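You operate a simulated robot arm through the tools that you are given. There is no shell and no other tool. Be economical: measure what you need, move in short steps, check, and stop when the job is done.

You run a simulated robot arm. Do the job below in one go: nothing can be reset, and whatever is moved stays where it is left.

## Task
Squeeze the carrot in the holed steel cup dry in the tall dark press.
Fine: shut the white stub lever, seat the cup, press with fingers clear till 60 ml shows, raise the handle, set the cup on the white mat.

It is judged by the outcome, as a careful person would: the job done as asked, and still so three seconds after it is handed in. It fails if anything else is knocked over, pushed out of place, dropped, spilled or broken.

## Robot
A 6-joint arm with a two-finger parallel gripper, fixed in place. Base frame: the origin is at the foot of the arm, x ahead of it, y to its left, z up; the work surface is at about z = 85. Units: cm, degrees, N and s.
With the tool pointing down near the work surface it reaches from about 24 to 64 cm from the base axis. Its first joint turns from -66.0 to 66.0 degrees. Payload 2.7 kg.
Tool frame: the origin (TCP) lies between the finger pads and is the grasp point; the fingertips stand 2.3 cm ahead of it; z points along the fingers, y is the line along which they close. Largest opening 9.4 cm; finger width 3.8, thickness 1; the body of the gripper, 5.4 by 9.6 cm, starts 3.9 cm behind the TCP.
Orientation is told as [roll, pitch, yaw] about the base's x, y, z axes, in that order, counted from this pose: with the fingers straight down and closing along the base's y, the tool's x points along the base's -x, its y along +y and its z along -z.

## Interface
- The arm moves only by the tool step_arm. Its argument "deltas" is a list of rows, each an object of numbers (a shift or turn left out is 0, a gripper value left out holds the last): "gripper": the closure in counts, from 0 (fully open) to 255 (shut); "x", "y", "z": the shift along the tool's x, y, z in m; "rx", "ry", "rz": the turn, a rotation vector about the tool's x, y, z in degrees. In form: [{"gripper": .., "x": .., "y": .., "z": .., "rx": .., "ry": .., "rz": ..}, ...]. A call has 1 to 20 rows; each row shifts and turns the commanded pose from where the row before left it, along the tool's axes as they then stand. Each row takes 0.2 s and may step no farther than 5 cm and 8.6 degrees from the row before; otherwise, or with a gripper value out of range, the whole call is refused. Where a pose cannot be reached the arm comes as near as it can. A force on the tool above 90 N (or 10 N above the force at the start of the call, whichever is more), or a blocked arm, ends the call early, and 0.2 s more pass. The fingers move at their own pace (about 4.5 cm/s each) and stop on an object; they squeeze with about 28 N. The grip force told is the motor's: it shows also when the fingers shut on nothing. Time passes only in rows, and 0.2 s behind the last, so rows that do not move let the fingers close. It gives the time, the measured TCP pose, the force on the tool (base axes), the opening and the grip force at its end, in the units of the frame above (readings bear some noise).
- Cameras (640 x 400 px; columns grow to the right, rows downward): "scene" is fixed at [9.15, -45.09, 139.53]; the picture's right is [0.57, -0.82, 0.00], its down [-0.53, -0.37, -0.76] and it looks along [0.62, 0.44, -0.65] (base axes); focal length 243 px, centre (320, 200). "wrist" rides on the gripper at [8.6, 1.6, -7.5] in the tool frame; the picture's right is [-0.18, 0.98, 0.00], its down [-0.58, -0.11, -0.81] and it looks along [-0.79, -0.15, 0.59] (tool axes); focal length 243 px, centre (320, 200).
- snapshot(camera): a new picture of that camera. No time passes.
- measure_at(camera, pixels): for up to 12 pixels [column, row] of the newest picture of that camera ("zoom" is the newest enlarged one), the place [x, y, z] in the base frame of the surface seen there, good to about 0.3 cm. No time passes.
- close_up(camera, box): a new picture of the part [left, top, right, bottom] of that camera's present view, enlarged. No time passes.
- close_job(): hands the job in; it is judged then, once.

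Keep the steps short. Do not move on a guess: measure, check each grasp and each placing, and mend mistakes. In all there are 80 turns and 54 pictures (those below and enlarged ones count). Leave the gripper open and the arm clear of the work at the hand-in unless told otherwise, and finish with a single line.

The tools are called after ">>>" as name(argument=value, ...) on one line, values as JSON. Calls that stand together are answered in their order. step_arm: Moves the arm, as the interface text tells. Its arguments: {"type":"object","properties":{"deltas":{"type":"array","items":{"type":"object","properties":{"gripper":{"type":"number"},"x":{"type":"number"},"y":{"type":"number"},"z":{"type":"number"},"rx":{"type":"number"},"ry":{"type":"number"},"rz":{"type":"number"}}}}},"required":["deltas"]} The other tools are called the same way: snapshot (camera) takes a picture; measure_at (camera, pixels) gives the place of the surface under pixels of a picture; close_up (camera, box) takes an enlarged picture of a part of a camera's view; close_job () hands the job in.

At the start:

```text
t: 0.0
tool_pos: [29.15, -17.24, 123.9]
tcp_rot: [0.1, -0.1, 0.1]
force: [0.3, -0.1, -0.5]
grip_width: 9.4
finger_force: 0.1
```

scene: 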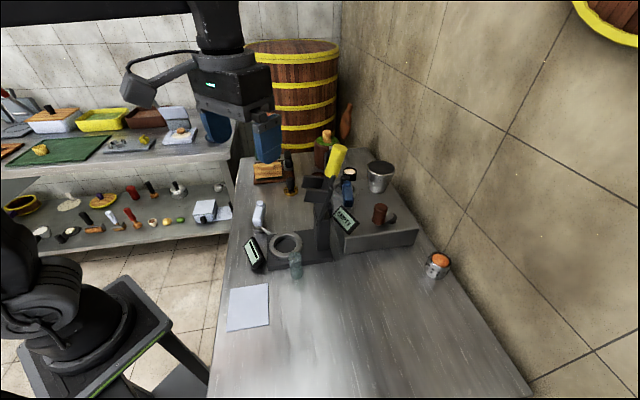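
wrist: 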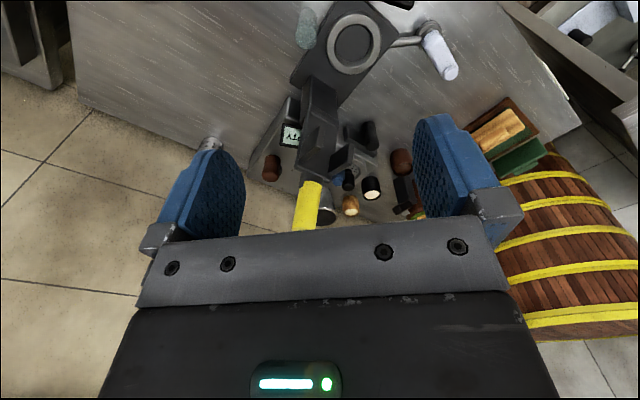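

I see the press in the middle, the white lever near (260,215), the cup with the carrot near (437,265) and the mat near (248,307). I'll enlarge the press and the cup.

>>> close_up(camera="scene", box=[220, 120, 420, 290])

>>> close_up(camera="scene", box=[390, 230, 490, 300])

>>> close_up(camera="wrist", box=[220, 0, 480, 240])

```text
2.35 times, centred on (320, 205) of scene
```

zoom: 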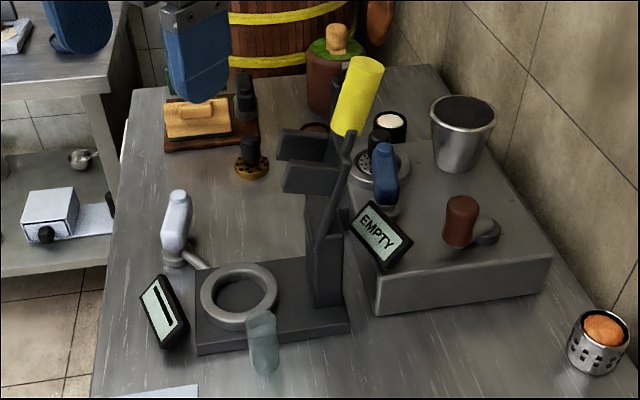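

```text
5.71 times, centred on (440, 265) of scene
```

zoom: 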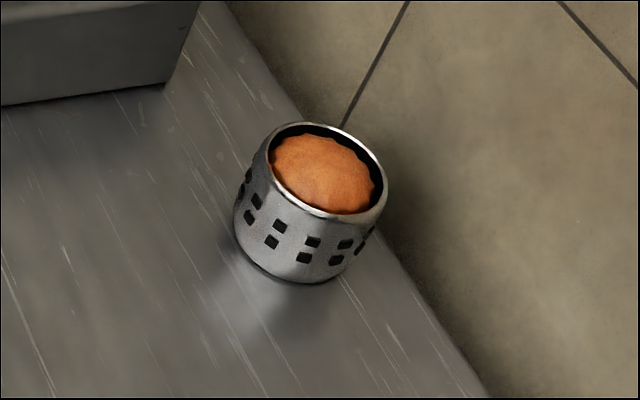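

```text
1.67 times, centred on (350, 120) of wrist
```

zoom: 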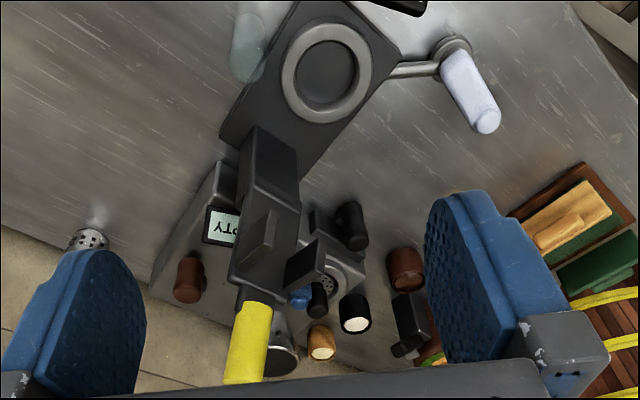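

Next I measure the main points: lever, ring, glass, display, handle, press head, cup and mat.

>>> snapshot(camera="scene")

>>> measure_at(camera="scene", pixels=[[259, 205], [259, 226], [273, 236], [273, 247], [298, 247], [285, 255], [295, 258], [330, 172], [337, 152], [320, 185], [318, 215], [437, 259]])

>>> measure_at(camera="scene", pixels=[[426, 258], [448, 264], [434, 275], [230, 289], [268, 284], [227, 331], [268, 325], [253, 255], [297, 278], [310, 185], [334, 163], [344, 148]])

>>> close_up(camera="scene", box=[230, 190, 340, 290])

```text
48 pictures are left
```

scene: 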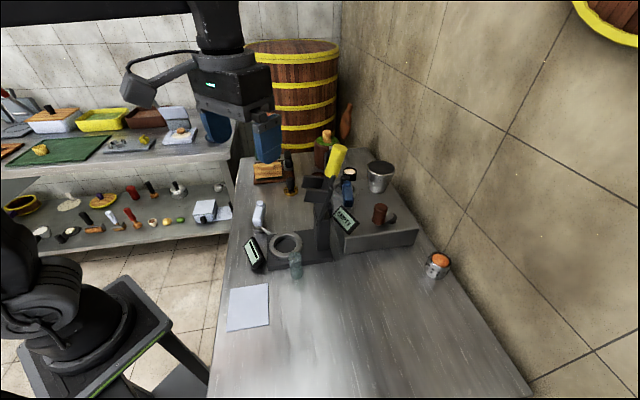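

```text
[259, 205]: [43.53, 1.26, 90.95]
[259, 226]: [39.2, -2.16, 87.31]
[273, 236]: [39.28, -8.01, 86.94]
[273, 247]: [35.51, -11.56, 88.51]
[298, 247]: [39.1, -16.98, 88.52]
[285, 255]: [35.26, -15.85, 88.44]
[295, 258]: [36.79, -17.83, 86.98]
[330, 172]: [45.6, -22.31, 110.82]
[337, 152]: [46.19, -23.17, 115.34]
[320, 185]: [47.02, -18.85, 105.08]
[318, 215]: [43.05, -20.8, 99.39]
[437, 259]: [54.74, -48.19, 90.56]
```

```text
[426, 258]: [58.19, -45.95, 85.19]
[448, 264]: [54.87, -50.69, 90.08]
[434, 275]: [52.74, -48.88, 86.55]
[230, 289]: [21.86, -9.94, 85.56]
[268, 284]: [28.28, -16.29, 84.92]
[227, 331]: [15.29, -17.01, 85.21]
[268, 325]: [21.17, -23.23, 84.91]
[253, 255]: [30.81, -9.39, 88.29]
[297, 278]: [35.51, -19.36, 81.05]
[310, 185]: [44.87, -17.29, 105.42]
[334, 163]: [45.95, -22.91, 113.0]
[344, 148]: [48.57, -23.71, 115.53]
```

```text
4.00 times, centred on (285, 240) of scene
```

zoom: 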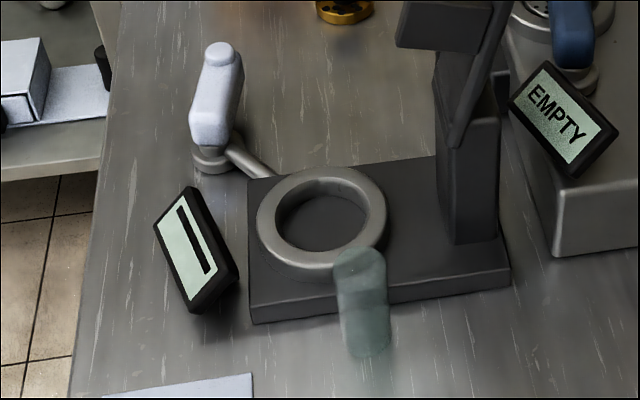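

The lever's geometry is what I need, so I'll measure along it, and along the pipe and glass, in the enlarged picture.

>>> measure_at(camera="zoom", pixels=[[222, 52], [220, 70], [215, 95], [208, 125], [212, 155], [250, 162], [235, 100], [240, 72], [195, 115], [180, 250], [362, 258], [365, 345]])

>>> measure_at(camera="zoom", pixels=[[272, 215], [320, 175], [376, 215], [320, 260], [320, 210], [250, 185], [255, 318], [508, 280], [440, 165], [470, 200], [430, 30], [480, 90]])

```text
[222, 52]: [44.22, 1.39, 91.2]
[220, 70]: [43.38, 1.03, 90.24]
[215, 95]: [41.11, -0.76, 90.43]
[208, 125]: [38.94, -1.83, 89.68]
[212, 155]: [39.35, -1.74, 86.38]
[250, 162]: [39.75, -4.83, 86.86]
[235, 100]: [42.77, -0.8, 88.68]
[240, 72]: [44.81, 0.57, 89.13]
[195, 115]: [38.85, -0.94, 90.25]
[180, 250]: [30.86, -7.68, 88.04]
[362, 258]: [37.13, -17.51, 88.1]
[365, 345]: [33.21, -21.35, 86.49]
```

```text
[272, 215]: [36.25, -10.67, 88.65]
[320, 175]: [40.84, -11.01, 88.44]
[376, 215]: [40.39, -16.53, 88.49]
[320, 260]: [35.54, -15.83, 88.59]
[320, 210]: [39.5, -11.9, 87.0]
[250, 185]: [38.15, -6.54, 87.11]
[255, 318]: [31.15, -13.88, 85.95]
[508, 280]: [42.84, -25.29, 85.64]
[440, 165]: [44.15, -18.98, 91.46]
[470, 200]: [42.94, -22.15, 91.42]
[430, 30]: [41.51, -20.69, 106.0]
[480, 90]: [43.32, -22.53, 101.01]
```

The lever runs level from a pivot near (39,-2) to about (44.5,1.4), at z of roughly 90. Before I touch it I want a close view to learn which way is shut. I'll move over y -6, staying clear of the press column.

>>> step_arm(deltas=[{"y": 0.03}, {"y": 0.03}, {"y": 0.04}, {"z": 0.04, "x": -0.01}, {"z": 0.04, "x": -0.01}, {"z": 0.04, "x": -0.01}, {"z": 0.04}, {}])

>>> close_up(camera="wrist", box=[240, 0, 560, 200])

```text
t: 1.8
tool_pos: [32.07, -7.5, 108.16]
tcp_rot: [0.0, 0.0, 0.0]
force: [-0.5, -0.6, 0.3]
grip_width: 9.42
finger_force: 0.1
```

```text
2.00 times, centred on (400, 100) of wrist
```

zoom: 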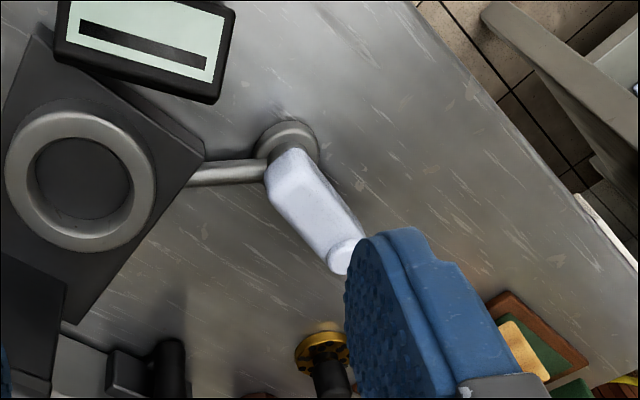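

>>> measure_at(camera="zoom", pixels=[[285, 135], [290, 155], [270, 190], [310, 175], [325, 210], [345, 225], [340, 255], [325, 262], [210, 172], [255, 165], [315, 150], [330, 285]])

>>> measure_at(camera="zoom", pixels=[[10, 170], [80, 110], [155, 170], [80, 245], [80, 175], [200, 150], [40, 40], [75, 320], [140, 20], [70, 60], [215, 100], [20, 290]])

>>> close_up(camera="wrist", box=[330, 40, 440, 150])

```text
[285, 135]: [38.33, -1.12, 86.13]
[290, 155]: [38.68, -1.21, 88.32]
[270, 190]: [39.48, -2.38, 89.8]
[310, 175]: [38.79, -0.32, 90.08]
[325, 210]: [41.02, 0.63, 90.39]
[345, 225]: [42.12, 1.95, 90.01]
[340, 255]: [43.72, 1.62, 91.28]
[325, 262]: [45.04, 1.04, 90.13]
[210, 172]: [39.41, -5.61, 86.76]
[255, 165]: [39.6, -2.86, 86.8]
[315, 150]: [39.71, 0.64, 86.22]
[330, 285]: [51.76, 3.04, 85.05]
```

```text
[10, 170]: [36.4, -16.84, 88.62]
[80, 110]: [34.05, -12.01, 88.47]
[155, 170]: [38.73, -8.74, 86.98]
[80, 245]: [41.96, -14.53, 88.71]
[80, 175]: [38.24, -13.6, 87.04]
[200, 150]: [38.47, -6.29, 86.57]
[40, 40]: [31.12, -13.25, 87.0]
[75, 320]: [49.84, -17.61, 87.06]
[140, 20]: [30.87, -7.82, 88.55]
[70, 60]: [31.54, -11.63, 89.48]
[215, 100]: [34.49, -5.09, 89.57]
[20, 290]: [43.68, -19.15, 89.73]
```

```text
3.64 times, centred on (385, 95) of wrist
```

zoom: 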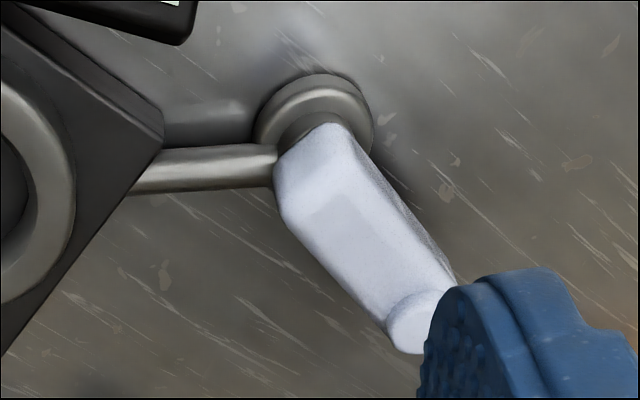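

The lever's pivot is near (39.4,-0.9) and its arm points about 30° from x. I'll go above it, turn the fingers across it and half close them, then look.

>>> step_arm(deltas=[{"x": -0.036, "y": 0.029, "gripper": 105}, {"x": -0.036, "y": 0.029}, {"x": -0.035, "y": 0.028}, {"rz": -8}, {"rz": -8}, {"rz": -8, "z": 0.03}, {"rz": -6, "z": 0.03}, {"z": 0.02}, {}])

>>> snapshot(camera="wrist")

>>> close_up(camera="scene", box=[200, 130, 360, 290])

```text
t: 3.8
tool_pos: [42.78, 1.22, 100.03]
tcp_rot: [0.1, 0.0, 30.1]
force: [-0.1, 1.0, -0.1]
grip_width: 5.53
finger_force: 0.1
```

```text
44 pictures are left
```

wrist: 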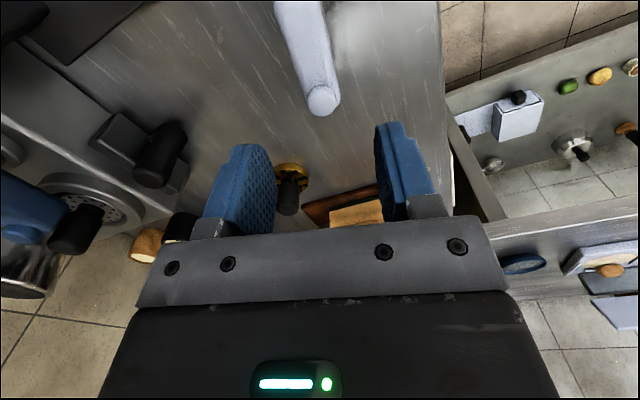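

```text
2.50 times, centred on (280, 210) of scene
```

zoom: 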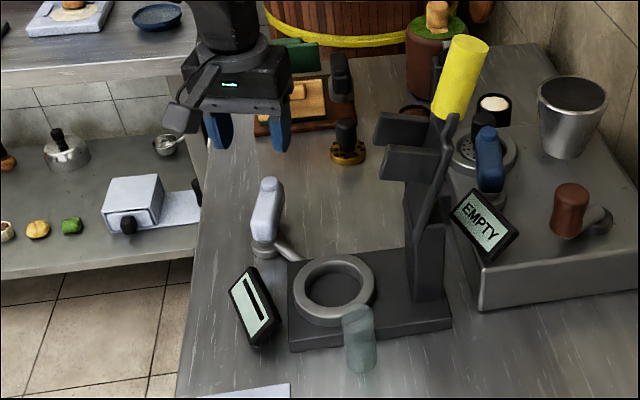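

>>> measure_at(camera="wrist", pixels=[[322, 100], [300, 10], [314, 60], [297, 60], [332, 70], [290, 200], [285, 170], [275, 5], [320, 5], [307, 110], [338, 95], [160, 150]])

```text
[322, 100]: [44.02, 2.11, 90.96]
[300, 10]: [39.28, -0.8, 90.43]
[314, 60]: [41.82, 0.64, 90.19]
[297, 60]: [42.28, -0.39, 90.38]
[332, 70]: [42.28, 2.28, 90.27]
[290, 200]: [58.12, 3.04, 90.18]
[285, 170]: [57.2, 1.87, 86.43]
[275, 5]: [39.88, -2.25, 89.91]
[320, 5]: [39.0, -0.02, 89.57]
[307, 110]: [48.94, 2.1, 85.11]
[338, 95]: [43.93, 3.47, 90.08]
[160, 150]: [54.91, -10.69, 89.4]
```

The fingers straddle the lever, whose centre line runs from (39.4,-1.1) to (44,2), and the space around it is free. I'll lower until the tips are at about z 88.2.

>>> step_arm(deltas=[{"z": 0.035}, {"z": 0.03}, {"z": 0.03}, {}])

>>> snapshot(camera="wrist")

```text
t: 4.8
tool_pos: [42.89, 1.25, 90.63]
tcp_rot: [-0.1, 0.0, 30.0]
force: [0.2, -0.3, -0.2]
grip_width: 5.54
finger_force: 0.1
```

```text
42 pictures are left
```

wrist: 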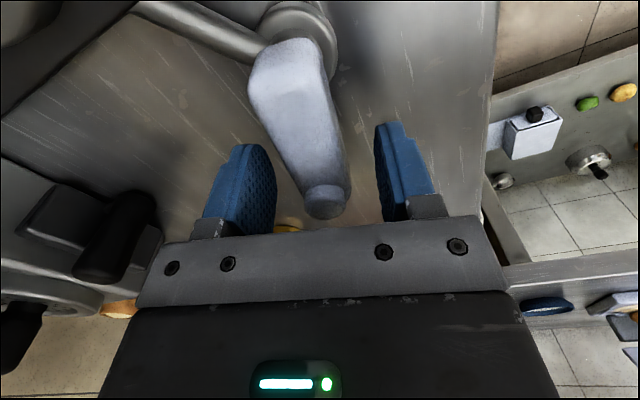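

The fingers straddle the lever with slack. I'll narrow them to about 3.3 cm and try a small clockwise turn (towards the press), watching the force and the display.

>>> step_arm(deltas=[{"gripper": 160}, {}, {"y": -0.0059, "x": 0.0004, "rz": 8}, {"y": -0.0059, "x": 0.0004, "rz": 8}, {"y": -0.0059, "x": 0.0004, "rz": 8}, {}])

>>> snapshot(camera="wrist")

>>> close_up(camera="scene", box=[220, 170, 340, 290])

```text
t: 6.2
tool_pos: [43.44, -0.46, 90.44]
tcp_rot: [0.0, 0.1, 5.9]
force: [1.4, 2.0, -0.2]
grip_width: 3.57
finger_force: 0.8
```

```text
41 pictures are left
```

wrist: 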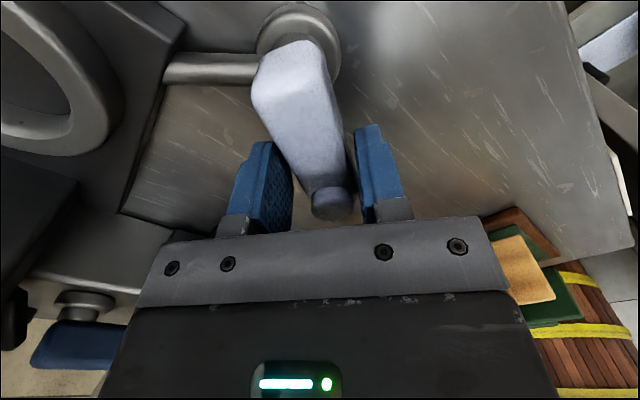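

```text
3.33 times, centred on (280, 230) of scene
```

zoom: 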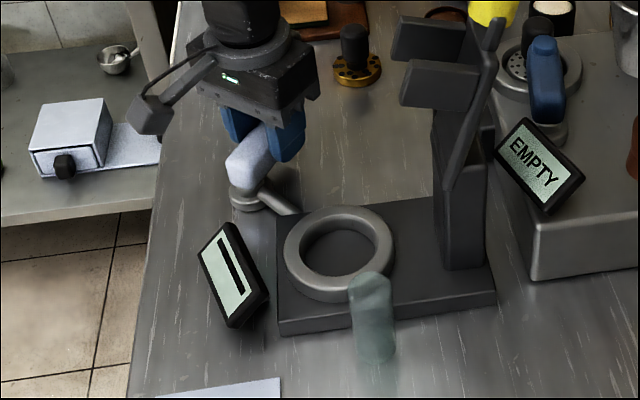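

The lever followed easily (about 2 N), so it moves this way. I'll carry on along the arc.

>>> step_arm(deltas=[{"y": -0.0059, "x": 0.0004, "rz": 8}, {"y": -0.0059, "x": 0.0004, "rz": 8}, {"y": -0.0059, "x": 0.0004, "rz": 8}, {"y": -0.0059, "x": 0.0004, "rz": 8}, {}])

>>> snapshot(camera="wrist")

>>> close_up(camera="scene", box=[220, 170, 340, 290])

```text
t: 7.4
tool_pos: [43.09, -2.59, 90.35]
tcp_rot: [0.0, 0.0, -26.1]
force: [0.6, 1.5, 0.6]
grip_width: 3.56
finger_force: 0.9
```

```text
39 pictures are left
```

wrist: 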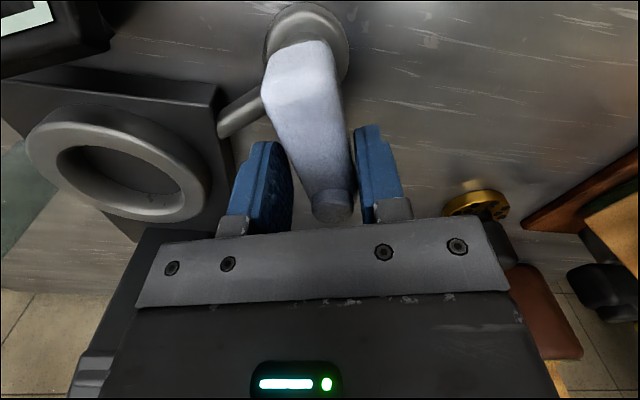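

```text
3.33 times, centred on (280, 230) of scene
```

zoom: 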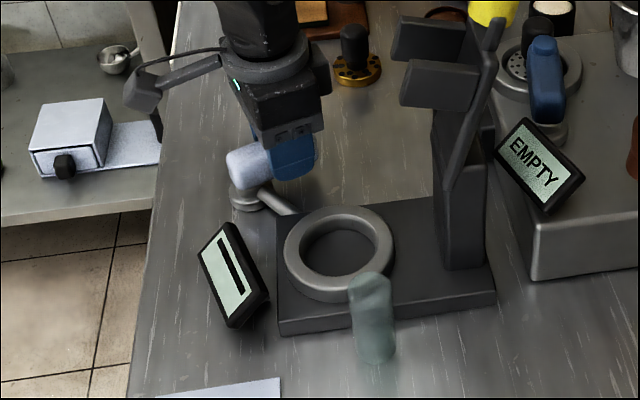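

Still free, and the display still shows a dash. I'll go on.

>>> step_arm(deltas=[{"y": -0.0059, "x": 0.0004, "rz": 8}, {"y": -0.0059, "x": 0.0004, "rz": 8}, {"y": -0.0059, "x": 0.0004, "rz": 8}, {}])

>>> close_up(camera="scene", box=[220, 170, 340, 290])

```text
t: 8.4
tool_pos: [42.28, -3.96, 90.31]
tcp_rot: [0.1, -0.1, -50.1]
force: [6.8, 12.8, 0.3]
grip_width: 4.09
finger_force: 5.9
```

```text
3.33 times, centred on (280, 230) of scene
```

zoom: 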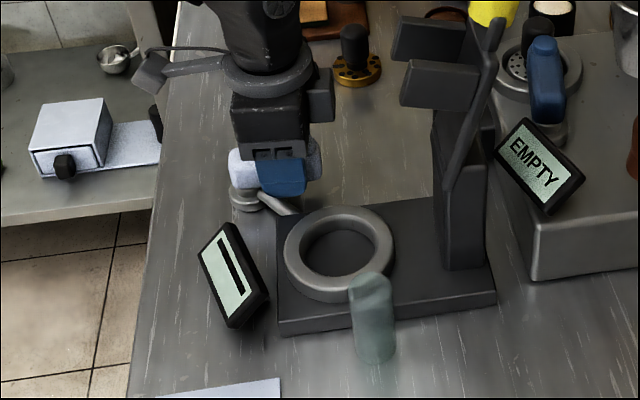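

The force rose to 14 N: an end stop, after about 75°. To be sure this end is "shut", I'll swing back and see whether the starting angle was the other stop.

>>> step_arm(deltas=[{"y": 0.0059, "x": 0.0004, "rz": -8}, {"y": 0.0059, "x": 0.0004, "rz": -8}, {"y": 0.0059, "x": 0.0004, "rz": -8}, {"y": 0.0059, "x": 0.0004, "rz": -8}, {"y": 0.0059, "x": 0.0004, "rz": -8}, {"y": 0.0059, "x": 0.0004, "rz": -8}, {"y": 0.0059, "x": 0.0004, "rz": -8}, {"y": 0.0059, "x": 0.0004, "rz": -8}, {"y": 0.0059, "x": 0.0004, "rz": -8}, {"y": 0.0059, "x": 0.0004, "rz": -8}, {}])

>>> step_arm(deltas=[{"y": 0.003, "x": 0.0001, "rz": -4}, {"y": 0.003, "x": 0.0001, "rz": -4}, {}])

>>> snapshot(camera="wrist")

```text
t: 10.8
tool_pos: [42.97, 1.42, 90.41]
tcp_rot: [0.0, 0.0, 30.2]
force: [2.2, -3.3, -0.8]
grip_width: 3.7
finger_force: 2.5
```

```text
t: 11.6
tool_pos: [42.56, 1.82, 90.28]
tcp_rot: [0.0, 0.0, 38.0]
force: [1.8, -3.3, -0.4]
grip_width: 3.68
finger_force: 2.1
```

```text
36 pictures are left
```

wrist: 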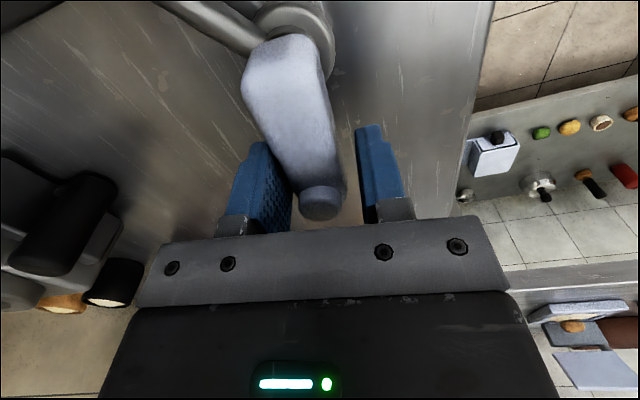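

>>> step_arm(deltas=[{"y": 0.0059, "x": 0.0004, "rz": -8}, {"y": 0.0059, "x": 0.0004, "rz": -8}, {}])

>>> snapshot(camera="wrist")

```text
t: 12.4
tool_pos: [42.03, 2.37, 90.56]
tcp_rot: [-0.2, -0.1, 54.0]
force: [21.1, -34.8, -3.8]
grip_width: 5.12
finger_force: 18.2
```

```text
35 pictures are left
```

wrist: 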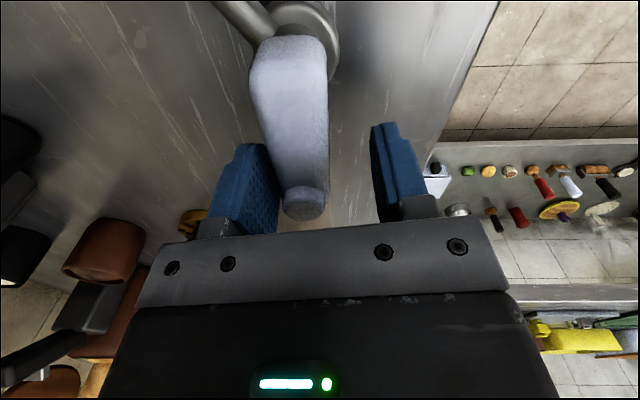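

Another stop here at about 47°, so the lever's travel is about 90°. I'll compare the display at this end.

>>> close_up(camera="scene", box=[220, 170, 340, 290])

```text
3.33 times, centred on (280, 230) of scene
```

zoom: 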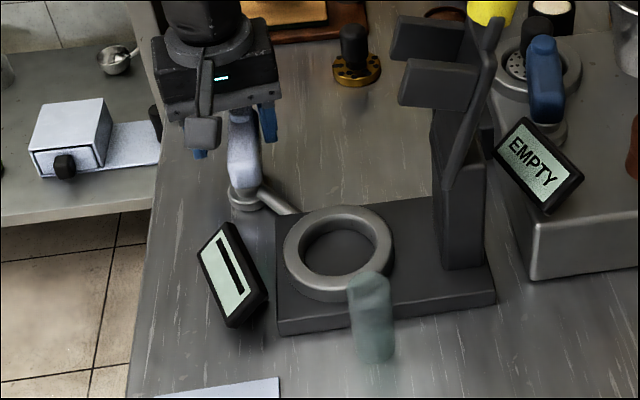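

The display doesn't distinguish the ends. The start was about 76° from the clockwise stop and only about 14° from this one, and a tap closes clockwise, so clockwise is shut. I'll turn it back fully onto that stop.

>>> step_arm(deltas=[{"y": -0.0059, "x": 0.0004, "rz": 8}, {"y": -0.0059, "x": 0.0004, "rz": 8}, {"y": -0.0059, "x": 0.0004, "rz": 8}, {"y": -0.0059, "x": 0.0004, "rz": 8}, {"y": -0.0059, "x": 0.0004, "rz": 8}, {"y": -0.0059, "x": 0.0004, "rz": 8}, {"y": -0.0059, "x": 0.0004, "rz": 8}, {"y": -0.0059, "x": 0.0004, "rz": 8}, {"y": -0.0059, "x": 0.0004, "rz": 8}, {"y": -0.0059, "x": 0.0004, "rz": 8}, {"y": -0.0059, "x": 0.0004, "rz": 8}, {"y": -0.0059, "x": 0.0004, "rz": 8}, {"y": -0.0059, "x": 0.0004, "rz": 8}, {"y": -0.003}, {}])

```text
t: 15.6
tool_pos: [41.88, -4.14, 90.48]
tcp_rot: [0.2, -0.3, -49.9]
force: [16.2, 15.2, -4.8]
grip_width: 4.49
finger_force: 11.4
```

That's 22 N against the stop, so the lever is home. I'll open, lift and look at it.

>>> step_arm(deltas=[{"gripper": 105}, {"y": 0.003}, {}, {"z": -0.04}, {"z": -0.04}, {"z": -0.04}, {}])

>>> snapshot(camera="wrist")

>>> close_up(camera="scene", box=[220, 130, 380, 290])

```text
t: 17.2
tool_pos: [41.96, -3.83, 102.44]
tcp_rot: [0.1, 0.0, -50.1]
force: [-1.0, 0.1, -0.8]
grip_width: 5.51
finger_force: 0.0
```

```text
33 pictures are left
```

wrist: 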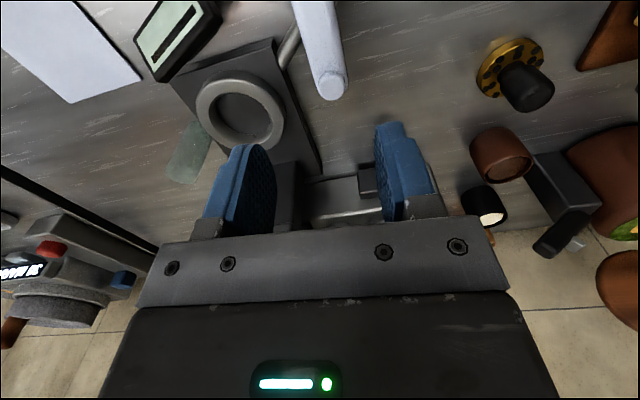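

```text
2.50 times, centred on (300, 210) of scene
```

zoom: 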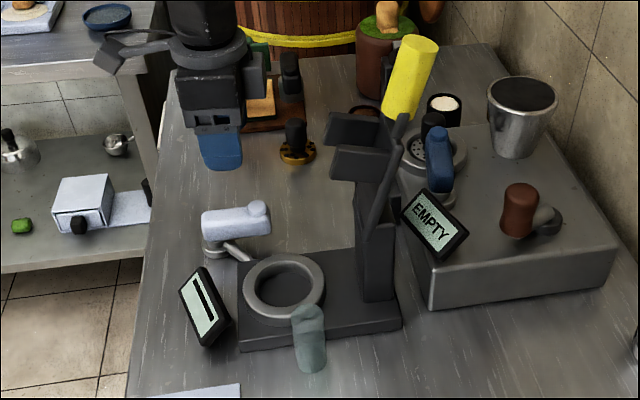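

The lever rests along the press base, and stays there. Now I measure the press head and handle so I understand its motion.

>>> measure_at(camera="zoom", pixels=[[335, 125], [375, 130], [335, 165], [365, 170], [400, 125], [385, 185], [375, 225], [388, 100], [415, 110], [425, 45], [410, 75], [436, 50]])

>>> measure_at(camera="zoom", pixels=[[358, 200], [390, 200], [362, 290], [392, 290], [340, 145], [380, 155], [400, 50], [395, 120], [308, 315], [312, 365], [420, 40], [405, 145]])

>>> close_up(camera="scene", box=[290, 130, 370, 210])

```text
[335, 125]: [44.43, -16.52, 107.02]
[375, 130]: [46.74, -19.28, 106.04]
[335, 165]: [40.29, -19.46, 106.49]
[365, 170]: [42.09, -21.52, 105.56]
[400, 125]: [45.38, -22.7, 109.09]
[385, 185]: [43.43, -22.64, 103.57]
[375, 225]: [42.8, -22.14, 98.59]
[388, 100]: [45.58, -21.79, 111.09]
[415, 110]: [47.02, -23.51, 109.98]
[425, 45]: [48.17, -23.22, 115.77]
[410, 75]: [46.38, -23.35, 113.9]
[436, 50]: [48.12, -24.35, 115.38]
```

```text
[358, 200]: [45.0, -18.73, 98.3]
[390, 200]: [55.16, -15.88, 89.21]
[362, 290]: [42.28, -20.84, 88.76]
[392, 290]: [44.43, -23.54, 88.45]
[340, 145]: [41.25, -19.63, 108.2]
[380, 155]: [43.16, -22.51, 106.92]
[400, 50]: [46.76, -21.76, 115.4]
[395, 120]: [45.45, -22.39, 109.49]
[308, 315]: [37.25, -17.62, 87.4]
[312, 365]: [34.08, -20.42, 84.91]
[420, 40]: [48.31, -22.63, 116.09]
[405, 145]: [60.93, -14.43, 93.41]
```

```text
5.00 times, centred on (330, 170) of scene
```

zoom: 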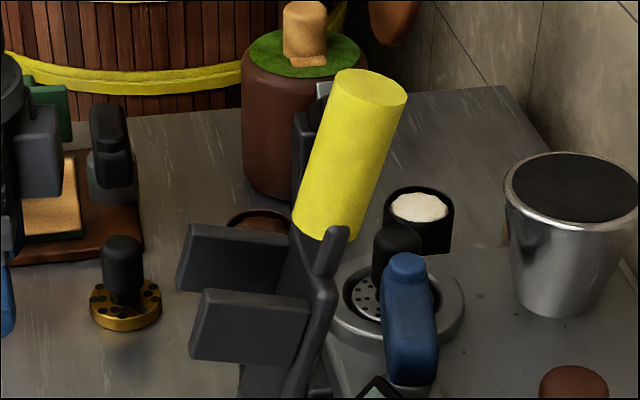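

The press head has two cheeks at (42,-18), z about 107, and the yellow grip leans back from (45.6,-22,111) to (48.2,-23,116). I'll rise and take a front view with the wrist camera.

>>> step_arm(deltas=[{"z": -0.04}, {"z": -0.04}, {"z": -0.04}, {"z": -0.036}, {"y": -0.03}, {"y": -0.03, "x": -0.01}, {"y": -0.036, "x": -0.01}, {}])

>>> snapshot(camera="wrist")

```text
t: 19.0
tool_pos: [35.87, -12.0, 118.32]
tcp_rot: [0.0, 0.0, -50.0]
force: [0.1, -1.5, 0.7]
grip_width: 5.5
finger_force: 0.1
```

```text
30 pictures are left
```

wrist: 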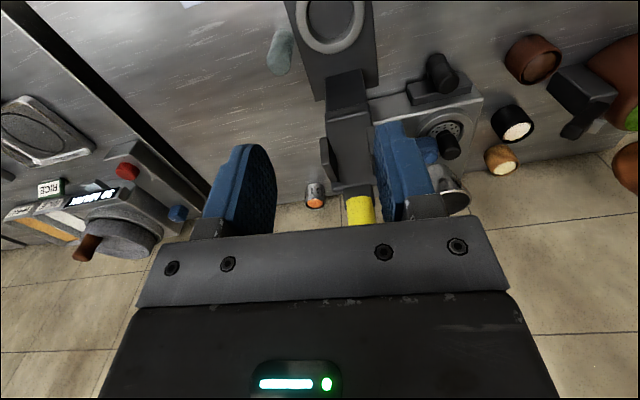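

>>> close_up(camera="wrist", box=[270, 30, 440, 230])

```text
2.00 times, centred on (355, 130) of wrist
```

zoom: 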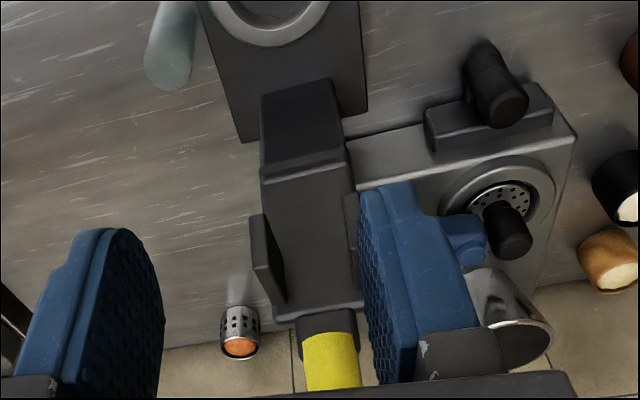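

>>> measure_at(camera="zoom", pixels=[[300, 120], [265, 150], [335, 145], [305, 165], [305, 220], [265, 260], [350, 235], [310, 290], [320, 322], [330, 370], [300, 350], [255, 220]])

>>> measure_at(camera="zoom", pixels=[[265, 95], [330, 85], [345, 150], [280, 310], [360, 310], [285, 295], [345, 345], [240, 348], [228, 325], [170, 15], [170, 75], [240, 320]])

```text
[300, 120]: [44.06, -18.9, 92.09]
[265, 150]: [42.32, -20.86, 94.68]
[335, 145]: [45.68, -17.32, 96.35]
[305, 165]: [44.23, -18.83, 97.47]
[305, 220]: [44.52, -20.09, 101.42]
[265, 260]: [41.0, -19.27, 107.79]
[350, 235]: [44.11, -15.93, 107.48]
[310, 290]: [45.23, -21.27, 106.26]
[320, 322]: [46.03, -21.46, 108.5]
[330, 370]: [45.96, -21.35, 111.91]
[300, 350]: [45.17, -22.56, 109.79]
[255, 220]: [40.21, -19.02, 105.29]
```

```text
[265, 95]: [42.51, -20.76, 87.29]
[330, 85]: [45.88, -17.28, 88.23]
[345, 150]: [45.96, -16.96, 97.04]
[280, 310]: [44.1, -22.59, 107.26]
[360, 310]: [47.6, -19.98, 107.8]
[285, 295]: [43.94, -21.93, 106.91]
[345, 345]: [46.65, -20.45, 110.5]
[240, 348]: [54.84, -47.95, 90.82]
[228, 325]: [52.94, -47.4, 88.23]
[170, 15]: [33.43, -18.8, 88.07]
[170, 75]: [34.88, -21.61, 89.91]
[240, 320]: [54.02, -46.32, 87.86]
```

Now the cup. It stands at about (54.8,-48), some 73 cm out, so I'll need a tilted reach. I'll measure the wall, the coffee block and the table near it.

>>> snapshot(camera="scene")

>>> measure_at(camera="scene", pixels=[[345, 252], [416, 243], [417, 228], [380, 180], [450, 255], [462, 270], [455, 290], [430, 285], [415, 265], [440, 246], [470, 300], [425, 272]])

>>> close_up(camera="scene", box=[410, 240, 465, 290])

>>> measure_at(camera="zoom", pixels=[[210, 160], [430, 160], [300, 105], [310, 230], [250, 280], [320, 310], [400, 265], [235, 190], [420, 205], [320, 165], [360, 215], [290, 120]])

```text
28 pictures are left
```

scene: 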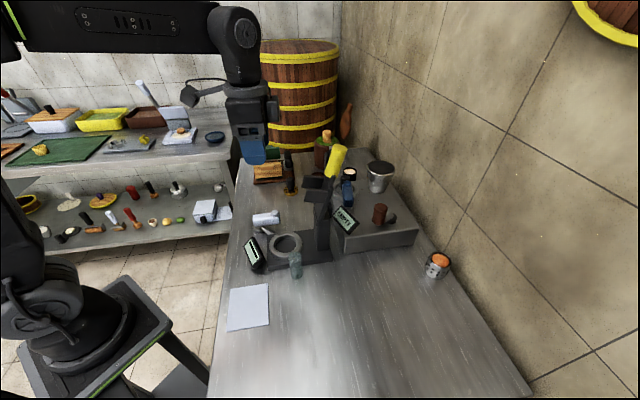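

```text
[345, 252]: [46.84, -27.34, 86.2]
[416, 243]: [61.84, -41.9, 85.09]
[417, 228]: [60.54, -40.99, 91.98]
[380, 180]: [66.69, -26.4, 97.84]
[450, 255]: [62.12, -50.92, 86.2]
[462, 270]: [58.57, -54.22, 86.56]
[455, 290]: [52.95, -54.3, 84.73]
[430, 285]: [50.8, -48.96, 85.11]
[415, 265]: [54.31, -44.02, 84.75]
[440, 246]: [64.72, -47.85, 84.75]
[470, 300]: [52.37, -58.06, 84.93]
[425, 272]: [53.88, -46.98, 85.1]
```

```text
8.00 times, centred on (438, 265) of scene
```

zoom: 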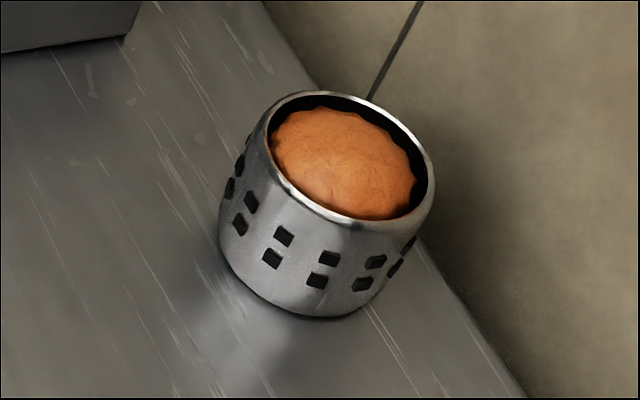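

```text
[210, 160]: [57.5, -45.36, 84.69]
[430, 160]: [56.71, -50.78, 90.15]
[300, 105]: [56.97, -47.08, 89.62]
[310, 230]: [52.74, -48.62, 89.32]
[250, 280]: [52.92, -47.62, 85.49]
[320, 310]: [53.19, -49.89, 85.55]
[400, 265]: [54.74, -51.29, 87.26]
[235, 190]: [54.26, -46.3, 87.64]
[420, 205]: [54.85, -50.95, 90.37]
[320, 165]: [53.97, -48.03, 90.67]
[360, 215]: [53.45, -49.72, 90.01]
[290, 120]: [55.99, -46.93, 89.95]
```

The cup is centred near (54.9,-48.6), about 5.1 cm wide, with its rim at z 90.2. The wall is about 5.5 cm behind its centre. I'll swing round at height to azimuth -41.5°, tilt the fingers outward 30° and open to about 8 cm.

>>> step_arm(deltas=[{"x": -0.0283, "y": -0.0332, "gripper": 40}, {"x": -0.0283, "y": -0.0332}, {"x": -0.0283, "y": -0.0332}, {"x": -0.0283, "y": -0.0332}, {"rz": -8.5}, {"ry": -7.5}, {"ry": -7.5}, {"ry": -7.5}, {"ry": -7.5}, {}])

```text
t: 21.2
tool_pos: [33.05, -28.94, 118.19]
tcp_rot: [0.1, -30.2, -41.5]
force: [-0.2, -0.3, 0.0]
grip_width: 7.93
finger_force: 0.2
```

>>> step_arm(deltas=[{"z": 0.03675, "x": -0.02125}, {"z": 0.03675, "x": -0.02125}, {"z": 0.03675, "x": -0.02125}, {"z": 0.03675, "x": -0.02125}, {"z": 0.03675, "x": -0.02125}, {"z": 0.03675, "x": -0.02125}, {"z": 0.03675, "x": -0.02125}, {"z": 0.03675, "x": -0.02125, "y": -0.0025}, {}])

>>> snapshot(camera="wrist")

```text
t: 23.2
tool_pos: [53.9, -47.97, 100.72]
tcp_rot: [0.0, -29.9, -41.5]
force: [0.0, 0.4, -0.2]
grip_width: 7.93
finger_force: 0.0
out of reach, approached as far as the arm can: row 8
```

```text
26 pictures are left
```

wrist: 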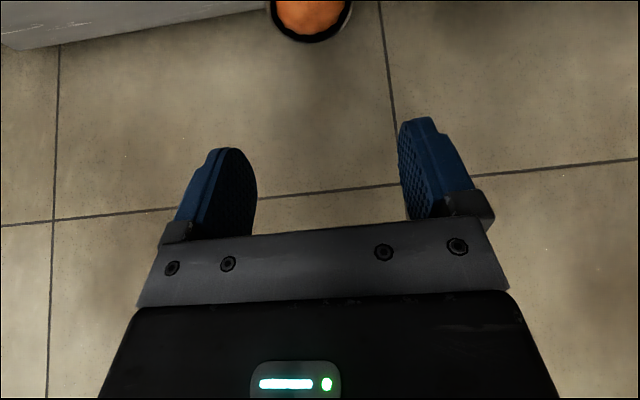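

That's the reach limit at 30° tilt. I'll check the cup's place again from here, then tilt 6° more.

>>> measure_at(camera="wrist", pixels=[[310, 15], [268, 4], [352, 4], [310, 40], [287, 36], [335, 36]])

>>> step_arm(deltas=[{"ry": -6}, {"z": 0.03, "x": 0.01}, {}])

```text
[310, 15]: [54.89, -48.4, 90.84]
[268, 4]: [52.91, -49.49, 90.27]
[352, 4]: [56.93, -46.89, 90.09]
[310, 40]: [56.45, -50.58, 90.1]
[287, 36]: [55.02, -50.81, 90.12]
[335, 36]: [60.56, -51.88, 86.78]
```

```text
t: 24.0
tool_pos: [54.72, -48.4, 97.63]
tcp_rot: [0.0, -36.1, -41.5]
force: [-0.1, -0.1, 0.2]
grip_width: 7.9
finger_force: 0.0
```

The cup's centre is confirmed at (54.9,-48.3) and the TCP is right above it. I'll go straight down beside it.

>>> step_arm(deltas=[{"z": 0.0174, "x": 0.012}, {"z": 0.0174, "x": 0.012}, {"z": 0.0174, "x": 0.012}, {"z": 0.017, "x": 0.0118}, {}])

>>> snapshot(camera="wrist")

```text
t: 25.2
tool_pos: [54.91, -48.39, 89.27]
tcp_rot: [0.0, -36.0, -41.5]
force: [-0.3, 0.9, 0.4]
grip_width: 7.93
finger_force: 0.0
```

```text
25 pictures are left
```

wrist: 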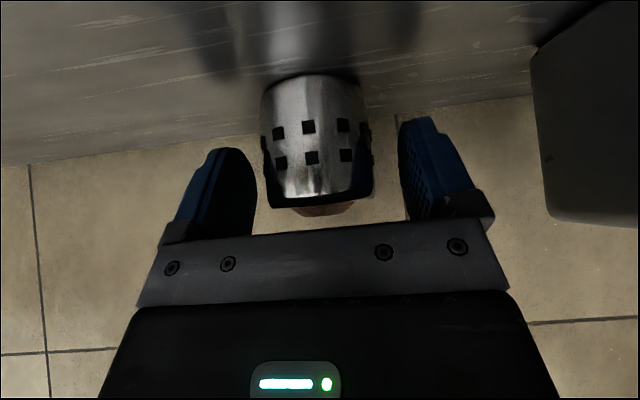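

The cup sits between the fingers. Closing on it.

>>> step_arm(deltas=[{"gripper": 255}, {}, {}, {}])

```text
t: 26.2
tool_pos: [54.85, -48.5, 89.19]
tcp_rot: [0.0, -36.1, -41.5]
force: [-0.5, 0.2, 0.6]
grip_width: 5.06
finger_force: 28.0
```

It's held at 5.06 cm with 28 N. I'll lift it, bring it in level to about 58 cm from the base and set it on the open table to re-grip it upright.

>>> step_arm(deltas=[{"z": -0.0202, "x": -0.0147}, {"z": -0.0202, "x": -0.0147}, {"z": -0.022, "x": 0.0303}, {"z": -0.022, "x": 0.0303}, {"z": -0.022, "x": 0.0303}, {"z": -0.022, "x": 0.0303}, {"z": 0.0162, "x": 0.0118}, {}])

>>> snapshot(camera="wrist")

```text
t: 28.0
tool_pos: [43.64, -38.59, 92.2]
tcp_rot: [0.1, -36.1, -41.5]
force: [-0.8, -0.8, -0.1]
grip_width: 5.04
finger_force: 28.5
```

```text
24 pictures are left
```

wrist: 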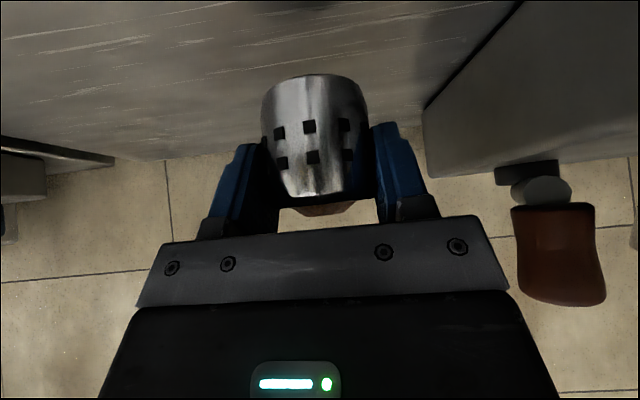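

The cup is held level at z 92.2 and the table below it is free. I'll lower it 3 cm to the table, let go and rise clear.

>>> step_arm(deltas=[{"z": 0.0121, "x": 0.0088}, {"z": 0.008, "x": 0.0058}, {"z": 0.0034, "x": 0.0025}, {}])

```text
t: 29.0
tool_pos: [43.71, -38.74, 91.28]
tcp_rot: [0.2, -35.7, -41.5]
force: [0.3, 1.3, -0.9]
grip_width: 5.06
finger_force: 27.4
out of reach, approached as far as the arm can: row 1, 2
```

It couldn't go lower this close in: a joint limit, with the tilt. I'll move 7 cm further out and lower there.

>>> step_arm(deltas=[{"z": -0.0081, "x": -0.0059}, {"z": 0.0206, "x": -0.0283}, {"z": 0.0206, "x": -0.0283}, {}])

```text
t: 30.0
tool_pos: [48.98, -43.25, 92.09]
tcp_rot: [0.0, -35.9, -41.4]
force: [-0.5, -0.9, -0.3]
grip_width: 5.09
finger_force: 28.3
```

>>> step_arm(deltas=[{"z": -0.0165, "x": 0.0227}, {"z": 0.0121, "x": 0.0088}, {"z": 0.008, "x": 0.0058}, {"z": 0.0028, "x": 0.002}, {}])

```text
t: 31.2
tool_pos: [46.8, -41.42, 89.52]
tcp_rot: [0.1, -36.0, -41.5]
force: [-1.0, -0.4, -1.3]
grip_width: 5.09
finger_force: 28.1
```

At z 89.5; the cup touches at about 89.2. I'll go a touch lower and read the force.

>>> step_arm(deltas=[{"z": 0.0022, "x": 0.0016}, {}])

```text
t: 31.8
tool_pos: [46.7, -41.44, 89.33]
tcp_rot: [0.0, -36.1, -41.5]
force: [-0.5, 1.3, 4.9]
grip_width: 5.07
finger_force: 27.0
```

There's 5 N of upward contact, so it's on the table. I'll open, rise straight up and turn the tool upright.

>>> step_arm(deltas=[{"gripper": 40}, {}, {}, {"z": -0.0243, "x": -0.0176}, {"z": -0.0243, "x": -0.0176}, {"z": -0.0243, "x": -0.0176}, {"ry": 8}, {"ry": 8}, {"ry": 8}, {"ry": 8}, {"ry": 4}, {}])

>>> snapshot(camera="wrist")

```text
t: 34.4
tool_pos: [46.85, -41.12, 98.12]
tcp_rot: [0.0, 0.1, -41.5]
force: [0.3, -0.2, 0.2]
grip_width: 7.94
finger_force: 0.1
```

```text
23 pictures are left
```

wrist: 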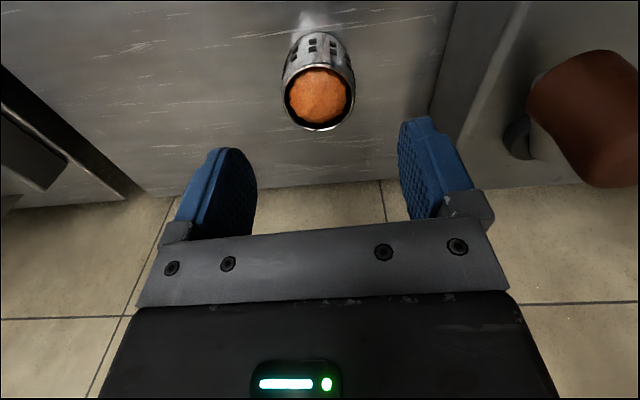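

>>> measure_at(camera="wrist", pixels=[[319, 95], [285, 90], [354, 90], [319, 130], [319, 63], [575, 120]])

>>> step_arm(deltas=[{"z": 0.03}, {"z": 0.02}, {}])

```text
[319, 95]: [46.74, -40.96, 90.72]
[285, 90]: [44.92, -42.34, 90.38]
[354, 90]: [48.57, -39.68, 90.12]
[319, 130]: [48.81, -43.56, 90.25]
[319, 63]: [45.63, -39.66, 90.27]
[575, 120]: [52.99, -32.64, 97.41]
```

```text
t: 35.2
tool_pos: [46.74, -41.1, 92.87]
tcp_rot: [0.0, -0.1, -41.5]
force: [0.1, 1.2, 0.6]
grip_width: 7.95
finger_force: 0.1
```

The cup stands at (46.9,-41.2). I'll grip it at z 90.2, so the fingertips stay above the seat ring later.

>>> step_arm(deltas=[{"z": 0.026, "x": -0.001}, {}, {"gripper": 255}, {}, {}, {}])

```text
t: 36.6
tool_pos: [46.69, -41.05, 90.27]
tcp_rot: [0.0, 0.1, -41.5]
force: [0.6, 0.9, -1.0]
grip_width: 5.04
finger_force: 28.2
```

Held at 5.04 cm. I'll lift and carry it round the front of the press, staying at x of about 33, clear of the glass and the cheeks.

>>> step_arm(deltas=[{"z": -0.04}, {"z": -0.04}, {"z": -0.04}, {"x": 0.0472, "y": 0.0017}, {"x": 0.0472, "y": 0.0017}, {"x": 0.0472, "y": 0.0017}, {"x": 0.0472, "y": 0.0017}, {"x": 0.0315, "y": 0.036}, {"x": 0.0315, "y": 0.036}, {"x": 0.0315, "y": 0.036}, {"x": 0.0315, "y": 0.036}, {}])

>>> snapshot(camera="wrist")

```text
t: 39.2
tool_pos: [33.3, -9.37, 102.73]
tcp_rot: [0.0, 0.0, -41.5]
force: [0.3, -1.0, -1.3]
grip_width: 5.05
finger_force: 28.0
```

```text
22 pictures are left
```

wrist: 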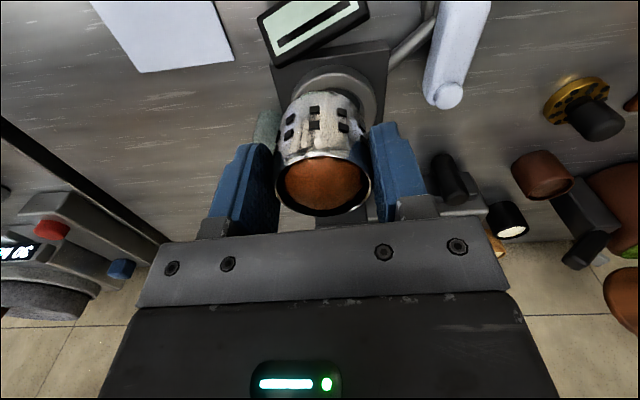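

Held well. To place it exactly, I'll measure the ring's rim in an enlarged scene picture.

>>> close_up(camera="scene", box=[260, 225, 312, 267])

```text
9.52 times, centred on (286, 246) of scene
```

zoom: 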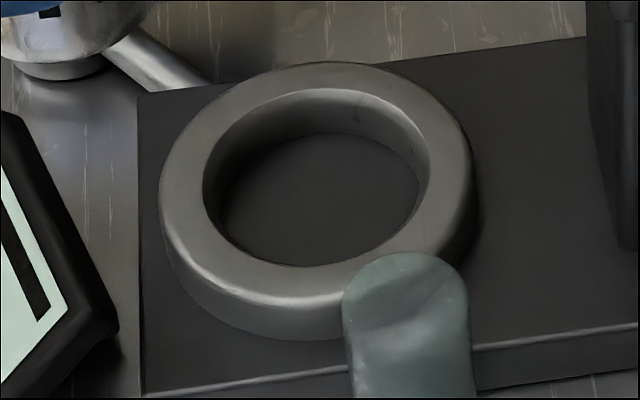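

>>> measure_at(camera="zoom", pixels=[[183, 185], [450, 175], [315, 77], [310, 282], [230, 110], [405, 100], [225, 255], [315, 200], [212, 180], [430, 165], [320, 92], [310, 262]])

```text
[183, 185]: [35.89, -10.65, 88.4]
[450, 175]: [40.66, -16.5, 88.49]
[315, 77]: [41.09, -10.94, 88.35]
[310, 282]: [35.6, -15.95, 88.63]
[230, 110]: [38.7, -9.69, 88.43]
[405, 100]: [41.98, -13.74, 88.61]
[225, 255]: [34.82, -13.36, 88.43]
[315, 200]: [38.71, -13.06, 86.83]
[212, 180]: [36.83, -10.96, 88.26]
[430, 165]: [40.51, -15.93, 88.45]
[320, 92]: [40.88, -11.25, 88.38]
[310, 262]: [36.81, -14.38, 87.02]
```

The ring's centre is (38.35,-13.48), inner radius about 3.05 against the cup's 2.5. The cup sits about 0.25 cm ahead of the TCP. I'll move over it and lower to just above the ring.

>>> step_arm(deltas=[{"x": -0.0312, "y": 0.0014}, {"x": -0.0313, "y": 0.0013}, {"z": 0.03}, {"z": 0.025}, {"z": 0.015}, {}])

>>> close_up(camera="scene", box=[240, 170, 350, 280])

>>> snapshot(camera="wrist")

```text
t: 40.6
tool_pos: [38.37, -13.07, 95.58]
tcp_rot: [-0.2, -0.1, -41.5]
force: [0.4, -0.1, -1.6]
grip_width: 5.02
finger_force: 28.2
```

```text
3.64 times, centred on (295, 225) of scene
```

zoom: 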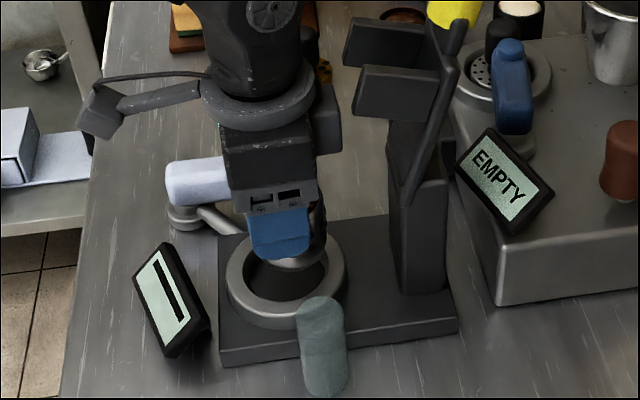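

```text
19 pictures are left
```

wrist: 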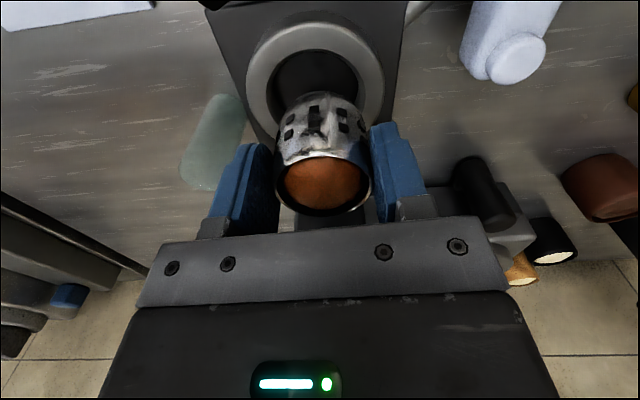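

It needs a shift of 0.3 cm along -y of the tool. Then I'll lower in small steps, watching the force.

>>> step_arm(deltas=[{"y": -0.003}, {"z": 0.01}, {"z": 0.01}, {"z": 0.008}, {}])

```text
t: 41.8
tool_pos: [37.87, -13.38, 92.68]
tcp_rot: [0.0, 0.2, -41.6]
force: [-2.0, 2.6, -2.2]
grip_width: 5.04
finger_force: 27.9
```

>>> step_arm(deltas=[{"z": 0.004}, {"z": 0.002}, {}])

>>> close_up(camera="wrist", box=[200, 0, 440, 230])

```text
t: 42.6
tool_pos: [37.89, -13.38, 92.1]
tcp_rot: [0.1, -0.1, -41.5]
force: [-10.7, 5.1, 12.8]
grip_width: 5.05
finger_force: 28.2
```

```text
1.74 times, centred on (320, 115) of wrist
```

zoom: 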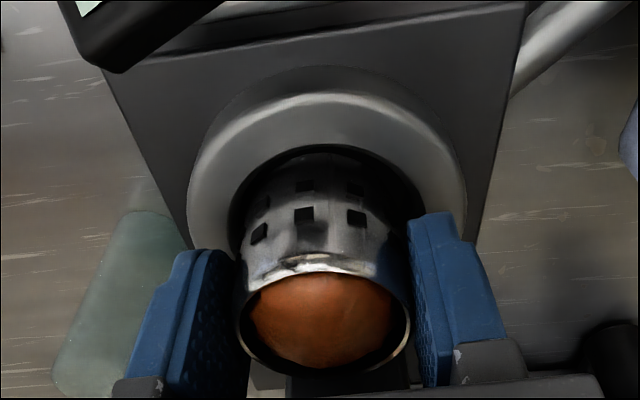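

The cup is inside the ring on its floor (z 92.1, as expected), leaning slightly against the far inner wall. I'll ease back 3 mm, open, rise and look.

>>> step_arm(deltas=[{"x": 0.003}, {"gripper": 60}, {}, {}, {"z": -0.04}, {"z": -0.04}, {"z": -0.04, "x": 0.03}, {"x": 0.04}, {}])

>>> close_up(camera="scene", box=[240, 160, 360, 280])

```text
t: 44.6
tool_pos: [32.55, -8.64, 104.23]
tcp_rot: [0.0, 0.0, -41.5]
force: [-0.4, 0.3, -0.5]
grip_width: 7.19
finger_force: 0.0
```

```text
3.33 times, centred on (300, 220) of scene
```

zoom: 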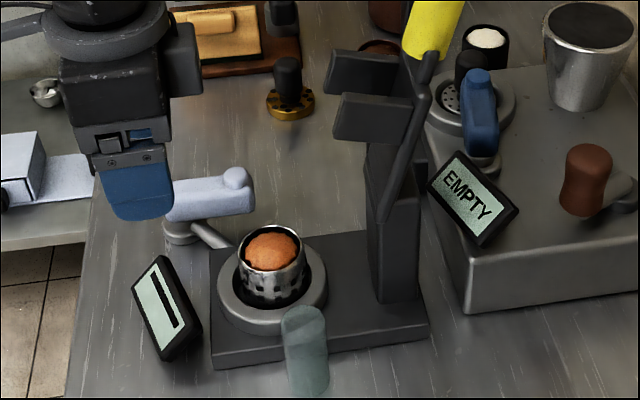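

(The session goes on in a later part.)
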